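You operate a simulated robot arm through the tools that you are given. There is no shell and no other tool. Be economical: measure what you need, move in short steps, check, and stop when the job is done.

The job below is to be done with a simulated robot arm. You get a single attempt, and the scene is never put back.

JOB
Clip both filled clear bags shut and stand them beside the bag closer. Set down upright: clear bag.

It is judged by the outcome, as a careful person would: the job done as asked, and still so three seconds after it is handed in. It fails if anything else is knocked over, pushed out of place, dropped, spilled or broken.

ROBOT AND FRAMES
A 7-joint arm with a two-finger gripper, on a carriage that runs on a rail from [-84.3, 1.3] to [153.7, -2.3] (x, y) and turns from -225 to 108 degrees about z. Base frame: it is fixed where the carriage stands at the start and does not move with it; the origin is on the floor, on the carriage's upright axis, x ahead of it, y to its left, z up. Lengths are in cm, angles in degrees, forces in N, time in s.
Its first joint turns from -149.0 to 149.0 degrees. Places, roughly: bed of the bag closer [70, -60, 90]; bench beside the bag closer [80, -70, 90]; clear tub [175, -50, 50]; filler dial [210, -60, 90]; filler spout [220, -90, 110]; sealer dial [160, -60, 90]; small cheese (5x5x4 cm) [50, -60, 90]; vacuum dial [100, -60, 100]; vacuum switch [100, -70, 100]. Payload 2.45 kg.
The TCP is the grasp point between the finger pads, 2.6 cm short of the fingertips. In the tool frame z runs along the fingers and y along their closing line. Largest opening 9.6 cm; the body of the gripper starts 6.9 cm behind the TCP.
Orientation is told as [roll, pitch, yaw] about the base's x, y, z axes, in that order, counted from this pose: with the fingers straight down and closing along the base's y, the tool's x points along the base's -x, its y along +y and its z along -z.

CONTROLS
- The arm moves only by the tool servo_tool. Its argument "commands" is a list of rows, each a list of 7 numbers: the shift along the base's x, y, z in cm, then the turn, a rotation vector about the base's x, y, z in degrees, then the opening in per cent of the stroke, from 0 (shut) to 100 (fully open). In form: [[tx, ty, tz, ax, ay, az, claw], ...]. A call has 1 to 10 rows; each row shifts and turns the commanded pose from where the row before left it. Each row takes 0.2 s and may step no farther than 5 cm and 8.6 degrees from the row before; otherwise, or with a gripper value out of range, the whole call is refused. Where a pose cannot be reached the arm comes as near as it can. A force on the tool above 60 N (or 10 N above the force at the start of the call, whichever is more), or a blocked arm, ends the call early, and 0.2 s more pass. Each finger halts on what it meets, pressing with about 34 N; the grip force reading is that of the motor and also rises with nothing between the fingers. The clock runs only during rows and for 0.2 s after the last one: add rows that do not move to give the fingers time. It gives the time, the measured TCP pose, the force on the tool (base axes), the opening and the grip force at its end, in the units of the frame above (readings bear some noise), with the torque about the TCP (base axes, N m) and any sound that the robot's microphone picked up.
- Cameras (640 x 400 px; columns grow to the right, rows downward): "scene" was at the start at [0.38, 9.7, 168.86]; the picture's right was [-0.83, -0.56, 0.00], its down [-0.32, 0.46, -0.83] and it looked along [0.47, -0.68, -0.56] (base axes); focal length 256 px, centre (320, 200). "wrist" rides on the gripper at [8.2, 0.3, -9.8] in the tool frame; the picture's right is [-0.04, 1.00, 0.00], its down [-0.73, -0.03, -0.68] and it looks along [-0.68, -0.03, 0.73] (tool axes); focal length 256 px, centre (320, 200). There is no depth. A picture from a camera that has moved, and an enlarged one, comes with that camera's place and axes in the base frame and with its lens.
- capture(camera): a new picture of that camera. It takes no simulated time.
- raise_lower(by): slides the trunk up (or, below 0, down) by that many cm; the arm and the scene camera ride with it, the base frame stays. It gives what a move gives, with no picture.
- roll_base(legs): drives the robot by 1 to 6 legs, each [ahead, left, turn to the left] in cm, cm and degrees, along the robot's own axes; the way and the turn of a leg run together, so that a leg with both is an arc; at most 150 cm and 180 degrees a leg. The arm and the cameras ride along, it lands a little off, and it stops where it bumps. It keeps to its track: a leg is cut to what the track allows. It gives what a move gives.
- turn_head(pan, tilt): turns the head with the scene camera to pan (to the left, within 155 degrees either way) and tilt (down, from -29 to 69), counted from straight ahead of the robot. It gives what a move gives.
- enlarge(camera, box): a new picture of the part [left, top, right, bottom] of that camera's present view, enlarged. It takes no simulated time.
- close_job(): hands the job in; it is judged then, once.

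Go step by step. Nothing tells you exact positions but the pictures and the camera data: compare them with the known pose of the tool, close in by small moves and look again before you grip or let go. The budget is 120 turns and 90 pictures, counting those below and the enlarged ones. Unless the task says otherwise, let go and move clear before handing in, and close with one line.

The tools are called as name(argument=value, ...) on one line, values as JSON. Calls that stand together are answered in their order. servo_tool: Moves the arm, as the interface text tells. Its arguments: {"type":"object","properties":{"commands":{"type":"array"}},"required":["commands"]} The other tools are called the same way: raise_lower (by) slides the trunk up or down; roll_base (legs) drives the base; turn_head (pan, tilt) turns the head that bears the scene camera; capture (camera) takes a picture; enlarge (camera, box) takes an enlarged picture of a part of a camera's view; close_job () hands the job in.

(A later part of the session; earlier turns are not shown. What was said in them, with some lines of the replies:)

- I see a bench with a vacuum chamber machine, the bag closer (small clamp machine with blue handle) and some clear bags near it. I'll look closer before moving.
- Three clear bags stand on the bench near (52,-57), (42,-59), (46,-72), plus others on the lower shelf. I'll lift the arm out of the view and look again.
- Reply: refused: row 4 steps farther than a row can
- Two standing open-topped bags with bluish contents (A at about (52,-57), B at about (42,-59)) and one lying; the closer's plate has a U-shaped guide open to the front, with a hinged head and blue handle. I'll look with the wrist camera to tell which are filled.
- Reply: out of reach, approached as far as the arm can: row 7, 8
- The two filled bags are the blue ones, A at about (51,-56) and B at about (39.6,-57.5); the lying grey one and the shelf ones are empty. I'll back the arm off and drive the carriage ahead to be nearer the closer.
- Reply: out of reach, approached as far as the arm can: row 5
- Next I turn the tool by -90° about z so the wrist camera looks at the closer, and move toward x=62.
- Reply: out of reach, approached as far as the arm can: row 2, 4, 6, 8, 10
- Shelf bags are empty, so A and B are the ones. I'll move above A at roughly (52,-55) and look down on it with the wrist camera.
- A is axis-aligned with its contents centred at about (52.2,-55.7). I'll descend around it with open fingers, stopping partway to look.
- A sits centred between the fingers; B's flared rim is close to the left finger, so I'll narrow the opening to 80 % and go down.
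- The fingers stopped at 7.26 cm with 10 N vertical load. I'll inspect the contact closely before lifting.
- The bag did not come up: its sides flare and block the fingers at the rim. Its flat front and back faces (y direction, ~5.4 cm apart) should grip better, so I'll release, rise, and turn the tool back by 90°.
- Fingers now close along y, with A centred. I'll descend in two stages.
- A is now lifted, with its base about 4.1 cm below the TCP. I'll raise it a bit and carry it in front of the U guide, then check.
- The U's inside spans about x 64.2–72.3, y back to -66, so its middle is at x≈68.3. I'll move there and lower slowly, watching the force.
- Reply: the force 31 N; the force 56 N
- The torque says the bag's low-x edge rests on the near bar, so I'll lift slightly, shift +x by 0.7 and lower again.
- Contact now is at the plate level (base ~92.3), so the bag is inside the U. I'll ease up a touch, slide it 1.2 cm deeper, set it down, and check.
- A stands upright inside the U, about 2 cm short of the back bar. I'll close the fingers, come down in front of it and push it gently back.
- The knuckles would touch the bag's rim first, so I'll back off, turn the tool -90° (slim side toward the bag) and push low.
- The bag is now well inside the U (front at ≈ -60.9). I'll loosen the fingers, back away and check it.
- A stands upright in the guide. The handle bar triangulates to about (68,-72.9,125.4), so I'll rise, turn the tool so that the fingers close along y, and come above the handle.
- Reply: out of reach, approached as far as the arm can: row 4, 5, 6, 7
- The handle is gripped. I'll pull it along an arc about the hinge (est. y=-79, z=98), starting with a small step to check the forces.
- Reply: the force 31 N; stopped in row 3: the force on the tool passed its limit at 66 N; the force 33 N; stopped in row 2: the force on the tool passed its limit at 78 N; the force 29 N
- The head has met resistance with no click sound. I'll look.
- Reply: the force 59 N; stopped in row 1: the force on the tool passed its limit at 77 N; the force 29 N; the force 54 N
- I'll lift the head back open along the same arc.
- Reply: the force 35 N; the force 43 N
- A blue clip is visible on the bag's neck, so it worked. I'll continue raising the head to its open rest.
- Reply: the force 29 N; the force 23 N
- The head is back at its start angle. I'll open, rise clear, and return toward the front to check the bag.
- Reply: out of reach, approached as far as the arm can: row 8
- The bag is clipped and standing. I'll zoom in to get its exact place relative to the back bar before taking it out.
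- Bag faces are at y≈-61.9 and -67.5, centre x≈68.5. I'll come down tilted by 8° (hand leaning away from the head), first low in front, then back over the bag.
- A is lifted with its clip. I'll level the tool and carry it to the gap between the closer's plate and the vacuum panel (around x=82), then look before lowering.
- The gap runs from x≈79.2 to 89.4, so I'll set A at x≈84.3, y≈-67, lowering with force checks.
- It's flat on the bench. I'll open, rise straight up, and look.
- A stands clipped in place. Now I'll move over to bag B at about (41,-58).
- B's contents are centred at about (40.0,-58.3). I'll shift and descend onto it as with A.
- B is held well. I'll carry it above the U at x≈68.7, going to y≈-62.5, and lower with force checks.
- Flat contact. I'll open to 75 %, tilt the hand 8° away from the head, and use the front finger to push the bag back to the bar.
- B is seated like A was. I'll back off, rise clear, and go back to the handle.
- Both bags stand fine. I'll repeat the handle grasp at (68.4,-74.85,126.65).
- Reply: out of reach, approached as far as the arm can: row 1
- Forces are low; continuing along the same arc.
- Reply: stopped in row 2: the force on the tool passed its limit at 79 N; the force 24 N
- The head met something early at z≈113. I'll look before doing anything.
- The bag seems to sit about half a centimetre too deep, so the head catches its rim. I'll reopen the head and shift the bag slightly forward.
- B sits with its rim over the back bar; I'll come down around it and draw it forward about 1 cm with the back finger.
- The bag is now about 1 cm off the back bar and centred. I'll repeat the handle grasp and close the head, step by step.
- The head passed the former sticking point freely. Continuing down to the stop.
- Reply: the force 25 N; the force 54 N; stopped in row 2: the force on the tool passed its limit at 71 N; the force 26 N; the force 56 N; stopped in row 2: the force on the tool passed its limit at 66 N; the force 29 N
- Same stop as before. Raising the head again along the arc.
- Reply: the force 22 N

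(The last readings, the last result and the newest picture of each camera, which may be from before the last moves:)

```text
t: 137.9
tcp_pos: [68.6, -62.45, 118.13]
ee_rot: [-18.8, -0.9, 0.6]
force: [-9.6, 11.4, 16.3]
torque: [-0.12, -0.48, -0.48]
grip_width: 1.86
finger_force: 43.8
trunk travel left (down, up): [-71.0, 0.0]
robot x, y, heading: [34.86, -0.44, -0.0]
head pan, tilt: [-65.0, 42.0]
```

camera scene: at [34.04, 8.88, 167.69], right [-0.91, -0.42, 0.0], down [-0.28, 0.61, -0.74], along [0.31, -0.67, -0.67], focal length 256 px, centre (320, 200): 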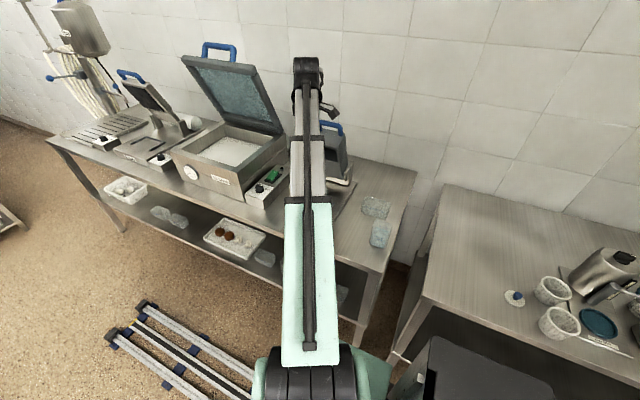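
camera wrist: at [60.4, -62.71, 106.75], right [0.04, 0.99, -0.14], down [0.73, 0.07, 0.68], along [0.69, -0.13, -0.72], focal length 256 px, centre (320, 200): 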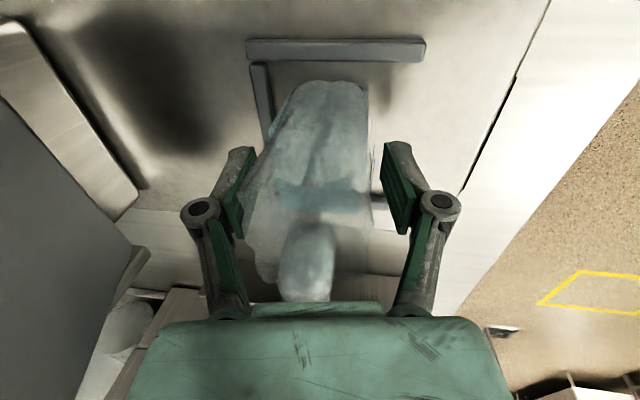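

servo_tool(commands=[[-0.1, -1.8, 1.9, 3, 0, 0, 0], [0, -2.0, 1.7, 3, 0, 0, 0], [0, -2.1, 1.4, 3, 0, 0, 0], [0, 0, 0, 0, 0, 0, 0]])

servo_tool(commands=[[0, -2.4, 0.9, 4, 0, 0, 0], [0, -2.4, 0.6, 3, 0, 0, 0], [0, -1.6, 0.3, 2.5, 0, 0, 0], [0, 0, 0, 0, 0, 0, 0]])

```text
t: 138.9
tcp_pos: [68.44, -69.12, 122.5]
ee_rot: [-9.5, -0.8, 0.3]
force: [-11.6, -15.4, -25.1]
torque: [-0.06, 0.12, -0.82]
grip_width: 1.85
finger_force: 43.1
trunk travel left (down, up): [-71.0, 0.0]
robot x, y, heading: [35.38, -0.37, -0.1]
head pan, tilt: [-65.0, 42.0]
```

```text
t: 139.9
tcp_pos: [68.38, -74.97, 124.65]
ee_rot: [0.1, -0.8, 0.2]
force: [-19.3, 5.8, -31.2]
torque: [0.06, 0.35, -0.83]
grip_width: 1.87
finger_force: 43.8
trunk travel left (down, up): [-71.0, 0.0]
robot x, y, heading: [35.01, -0.68, -0.2]
head pan, tilt: [-65.0, 42.0]
```

servo_tool(commands=[[0.1, 0, -0.3, 0, 0, 0, 10], [0, 0, 0, 0, 0, 0, 40], [0, 0, 0, 0, 0, 0, 50], [0, 0, 2.5, 0, 0.5, 0, 50], [0, 0, 4.5, 0, 0, 0, 50], [0.1, 4.5, 0.3, 0, 0, 0, 75], [0, 4.5, 0, 0, 0, 0, 75], [0, 4.5, -1.5, 0, 0, 0, 75], [0, 1.5, -4.5, -4, 0, 0, 90], [0, 0.5, -4.5, -4, 0, 0, 100]])

servo_tool(commands=[[0, 0, -5, 0, 0, 0, 100], [0, 0, -5, 0, 0, 0, 100], [0, 0, 0, 0, 0, 0, 100]])

capture(camera="wrist")

```text
t: 142.1
tcp_pos: [68.83, -59.34, 121.32]
ee_rot: [-8.3, -0.4, 0.4]
force: [-0.4, 0.3, -0.1]
torque: [0.01, 0.02, 0.0]
grip_width: 9.61
finger_force: 0.1
trunk travel left (down, up): [-71.0, 0.0]
robot x, y, heading: [35.05, -0.35, -0.1]
head pan, tilt: [-65.0, 42.0]
```

```text
t: 142.9
tcp_pos: [68.91, -59.55, 111.14]
ee_rot: [-8.1, -0.4, 0.3]
force: [0.5, -0.3, 0.2]
torque: [-0.01, -0.01, -0.02]
grip_width: 9.61
finger_force: 0.0
trunk travel left (down, up): [-71.0, 0.0]
robot x, y, heading: [35.04, -0.66, -0.3]
head pan, tilt: [-65.0, 42.0]
```

```text
2 pictures are left
camera wrist: at [60.74, -57.8, 120.95], right [0.04, 0.99, -0.14], down [0.73, 0.07, 0.68], along [0.68, -0.13, -0.72], focal length 256 px, centre (320, 200)
```

wrist: 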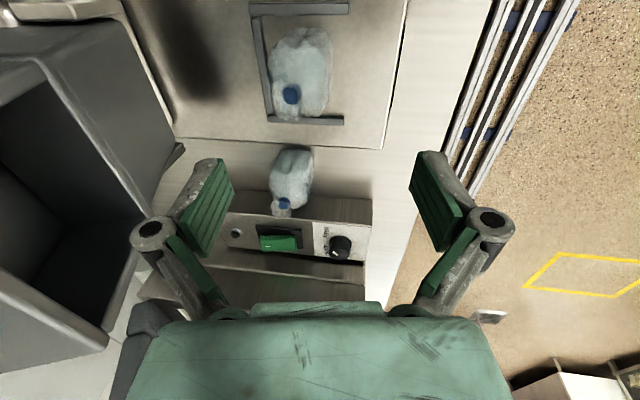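

B is clipped too. I'll grip it just like A, tilted 8°, and lift it out forward.

servo_tool(commands=[[-0.3, 0, -5, 0, 0, 0, 100], [0, -1.8, 0, 0, 0, 0, 100], [0, -1.5, 0, 0, 0, 0, 100], [0, -0.2, -3, 0, 0, 0, 100], [0, -0.2, -3.2, 0, 0, 0, 100], [0, 0, -2.9, 0, 0, 0, 100], [0, 0, 0, 0, 0, 0, 100]])

servo_tool(commands=[[0, 0, 0, 0, 0, 0, 80], [0, 0, 0, 0, 0, 0, 65], [0, 0, 0, 0, 0, 0, 50], [0, 0, 0, 0, 0, 0, 30], [0, 0, 0, 0, 0, 0, 20], [0, 0, 0, 0, 0, 0, 20]])

servo_tool(commands=[[0, 0.2, 1, 0, 0, 0, 20], [0, 0.5, 1.5, 0, 0, 0, 20], [0, 0.5, 2.5, 0, 0, 0, 20], [0, 1, 3, 0, 0, 0, 20], [0, 0, 0, 0, 0, 0, 20]])

```text
t: 144.5
tcp_pos: [68.5, -63.16, 97.12]
ee_rot: [-8.2, -0.4, 0.3]
force: [-0.4, -0.5, -0.4]
torque: [-0.01, 0.01, -0.02]
grip_width: 9.59
finger_force: 0.1
trunk travel left (down, up): [-71.0, 0.0]
robot x, y, heading: [35.48, -0.54, -0.3]
head pan, tilt: [-65.0, 42.0]
```

```text
t: 145.9
tcp_pos: [68.49, -63.05, 97.22]
ee_rot: [-8.2, -0.5, 0.3]
force: [0.3, 1.5, 6.7]
torque: [0.26, -0.04, -0.02]
grip_width: 5.72
finger_force: 33.6
trunk travel left (down, up): [-71.0, 0.0]
robot x, y, heading: [34.91, -0.23, -0.2]
head pan, tilt: [-65.0, 42.0]
```

```text
t: 147.1
tcp_pos: [68.58, -60.98, 105.19]
ee_rot: [-8.3, -0.4, 0.3]
force: [0.1, 0.5, -2.7]
torque: [0.02, 0.01, -0.01]
grip_width: 5.73
finger_force: 34.1
trunk travel left (down, up): [-71.0, 0.0]
robot x, y, heading: [34.99, -0.21, -0.3]
head pan, tilt: [-65.0, 42.0]
```

B is lifted. I'll level it and carry it to (84.3,-57.3), in front of A, and lower it with force checks.

servo_tool(commands=[[1, 2.2, 1, 4.1, 0, 0, 20], [3, 1.5, 0, 4.1, 0, 0, 20], [4, 0, 0, 0, 0, 0, 20], [4, 0, 0, 0, 0, 0, 20], [3.7, 0, 0, 0, 0, 0, 20], [0, 0, -4, 0, 0, 0, 20], [0, 0, -3, 0, 0, 0, 20], [0, 0, -2.5, 0, 0, 0, 20], [0, 0, 0, 0, 0, 0, 20]])

servo_tool(commands=[[0, 0, -0.8, 0, 0, 0, 20], [0, 0, -0.5, 0, 0, 0, 20], [0, 0, 0, 0, 0, 0, 20]])

```text
t: 149.1
tcp_pos: [84.16, -57.25, 96.56]
ee_rot: [0.0, -0.4, 0.2]
force: [0.2, 0.3, -2.6]
torque: [-0.02, 0.04, 0.04]
grip_width: 5.71
finger_force: 33.6
trunk travel left (down, up): [-71.0, 0.0]
robot x, y, heading: [35.38, -0.33, 0.0]
head pan, tilt: [-65.0, 42.0]
```

```text
t: 149.9
tcp_pos: [84.2, -57.11, 95.35]
ee_rot: [-0.1, -0.4, 0.3]
force: [-0.3, 0.1, 3.3]
torque: [-0.07, 0.04, 0.03]
grip_width: 5.72
finger_force: 33.8
trunk travel left (down, up): [-71.0, 0.0]
robot x, y, heading: [35.12, -0.48, 0.0]
head pan, tilt: [-65.0, 42.0]
```

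servo_tool(commands=[[0, 0, -0.25, 0, 0, 0, 20], [0, 0, 0, 0, 0, 0, 20]])

```text
t: 150.5
tcp_pos: [84.25, -57.23, 95.07]
ee_rot: [0.0, -0.4, 0.4]
force: [-1.0, 2.4, 6.6]
torque: [-0.02, 0.06, -0.02]
grip_width: 5.75
finger_force: 34.1
trunk travel left (down, up): [-71.0, 0.0]
robot x, y, heading: [35.47, -0.58, -0.1]
head pan, tilt: [-65.0, 42.0]
```

Flat on the bench. I'll open, rise straight up, move clear and take a check picture.

servo_tool(commands=[[0, 0, 0, 0, 0, 0, 65], [0, 0, 0, 0, 0, 0, 75], [0, 0, 0, 0, 0, 0, 75], [0, 0, 2, 0, 0, 0, 75], [0, 0, 4, 0, 0, 0, 75], [0, 0, 5, 0, 0, 0, 75], [0, 0, 3, 0, 0, 0, 75], [-4, 1, 2, 0, 0, 0, 75], [-4.5, 1, 0, 0, 0, 0, 75], [0, 0, 0, 0, 0, 0, 75]])

servo_tool(commands=[[-4.8, 0, 0, 0, 0, 0, 75], [-4.8, 0, 0, 0, 0, 0, 75], [-4.8, 0, 0, 0, 0, 0, 75], [-4.8, 0, 0, 0, 0, 0, 75], [0, 0, 0, 0, 0, 0, 75]])

capture(camera="wrist")

enlarge(camera="scene", box=[220, 100, 400, 250])

```text
t: 152.7
tcp_pos: [75.82, -55.26, 111.12]
ee_rot: [0.0, -0.3, 0.3]
force: [-0.4, -0.2, 0.3]
torque: [0.02, 0.0, -0.03]
grip_width: 7.18
finger_force: 0.0
trunk travel left (down, up): [-71.0, 0.0]
robot x, y, heading: [34.74, -0.89, -0.1]
head pan, tilt: [-65.0, 42.0]
```

```text
t: 153.9
tcp_pos: [56.51, -55.27, 111.24]
ee_rot: [0.1, -0.4, 0.4]
force: [0.6, 0.0, 0.5]
torque: [-0.03, -0.01, 0.04]
grip_width: 7.21
finger_force: 0.0
trunk travel left (down, up): [-71.0, 0.0]
robot x, y, heading: [35.13, -0.51, -0.3]
head pan, tilt: [-65.0, 42.0]
```

```text
1 pictures are left
camera wrist: at [48.35, -54.94, 121.13], right [0.03, 1.0, 0.0], down [0.73, -0.03, 0.68], along [0.68, -0.02, -0.73], focal length 256 px, centre (320, 200)
```

wrist: 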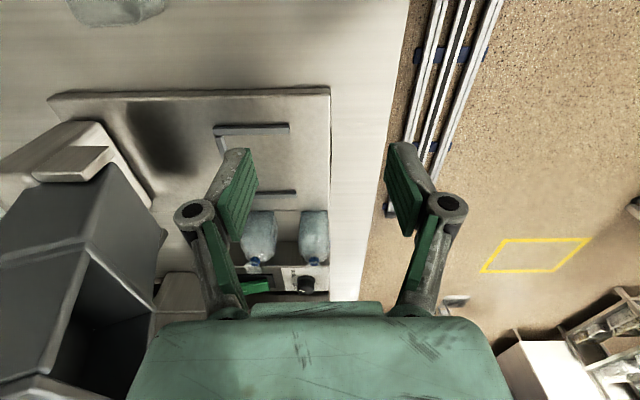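

```text
2.67 times, centred on (310, 175) of scene
camera zoom: at [34.07, 8.89, 171.19], right [-0.91, -0.42, 0.0], down [-0.28, 0.61, -0.74], along [0.31, -0.67, -0.67], focal length 682 px, centre (347, 267)
```

zoom: 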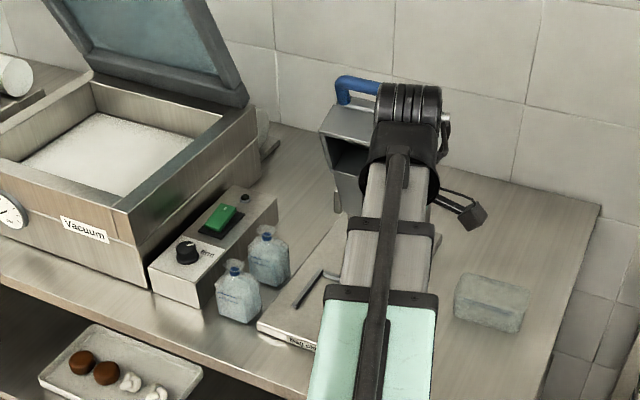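

Both bags stand upright with blue clips on their necks, side by side next to the closer. The arm is clear and nothing else was disturbed, so I'm handing in.

close_job()

```text
The job is handed in.
```

Both filled clear bags are clipped shut and standing upright on the bench, in the gap between the bag closer and the vacuum machine. The last picture shows nothing else disturbed; I have no verdict from the judge.
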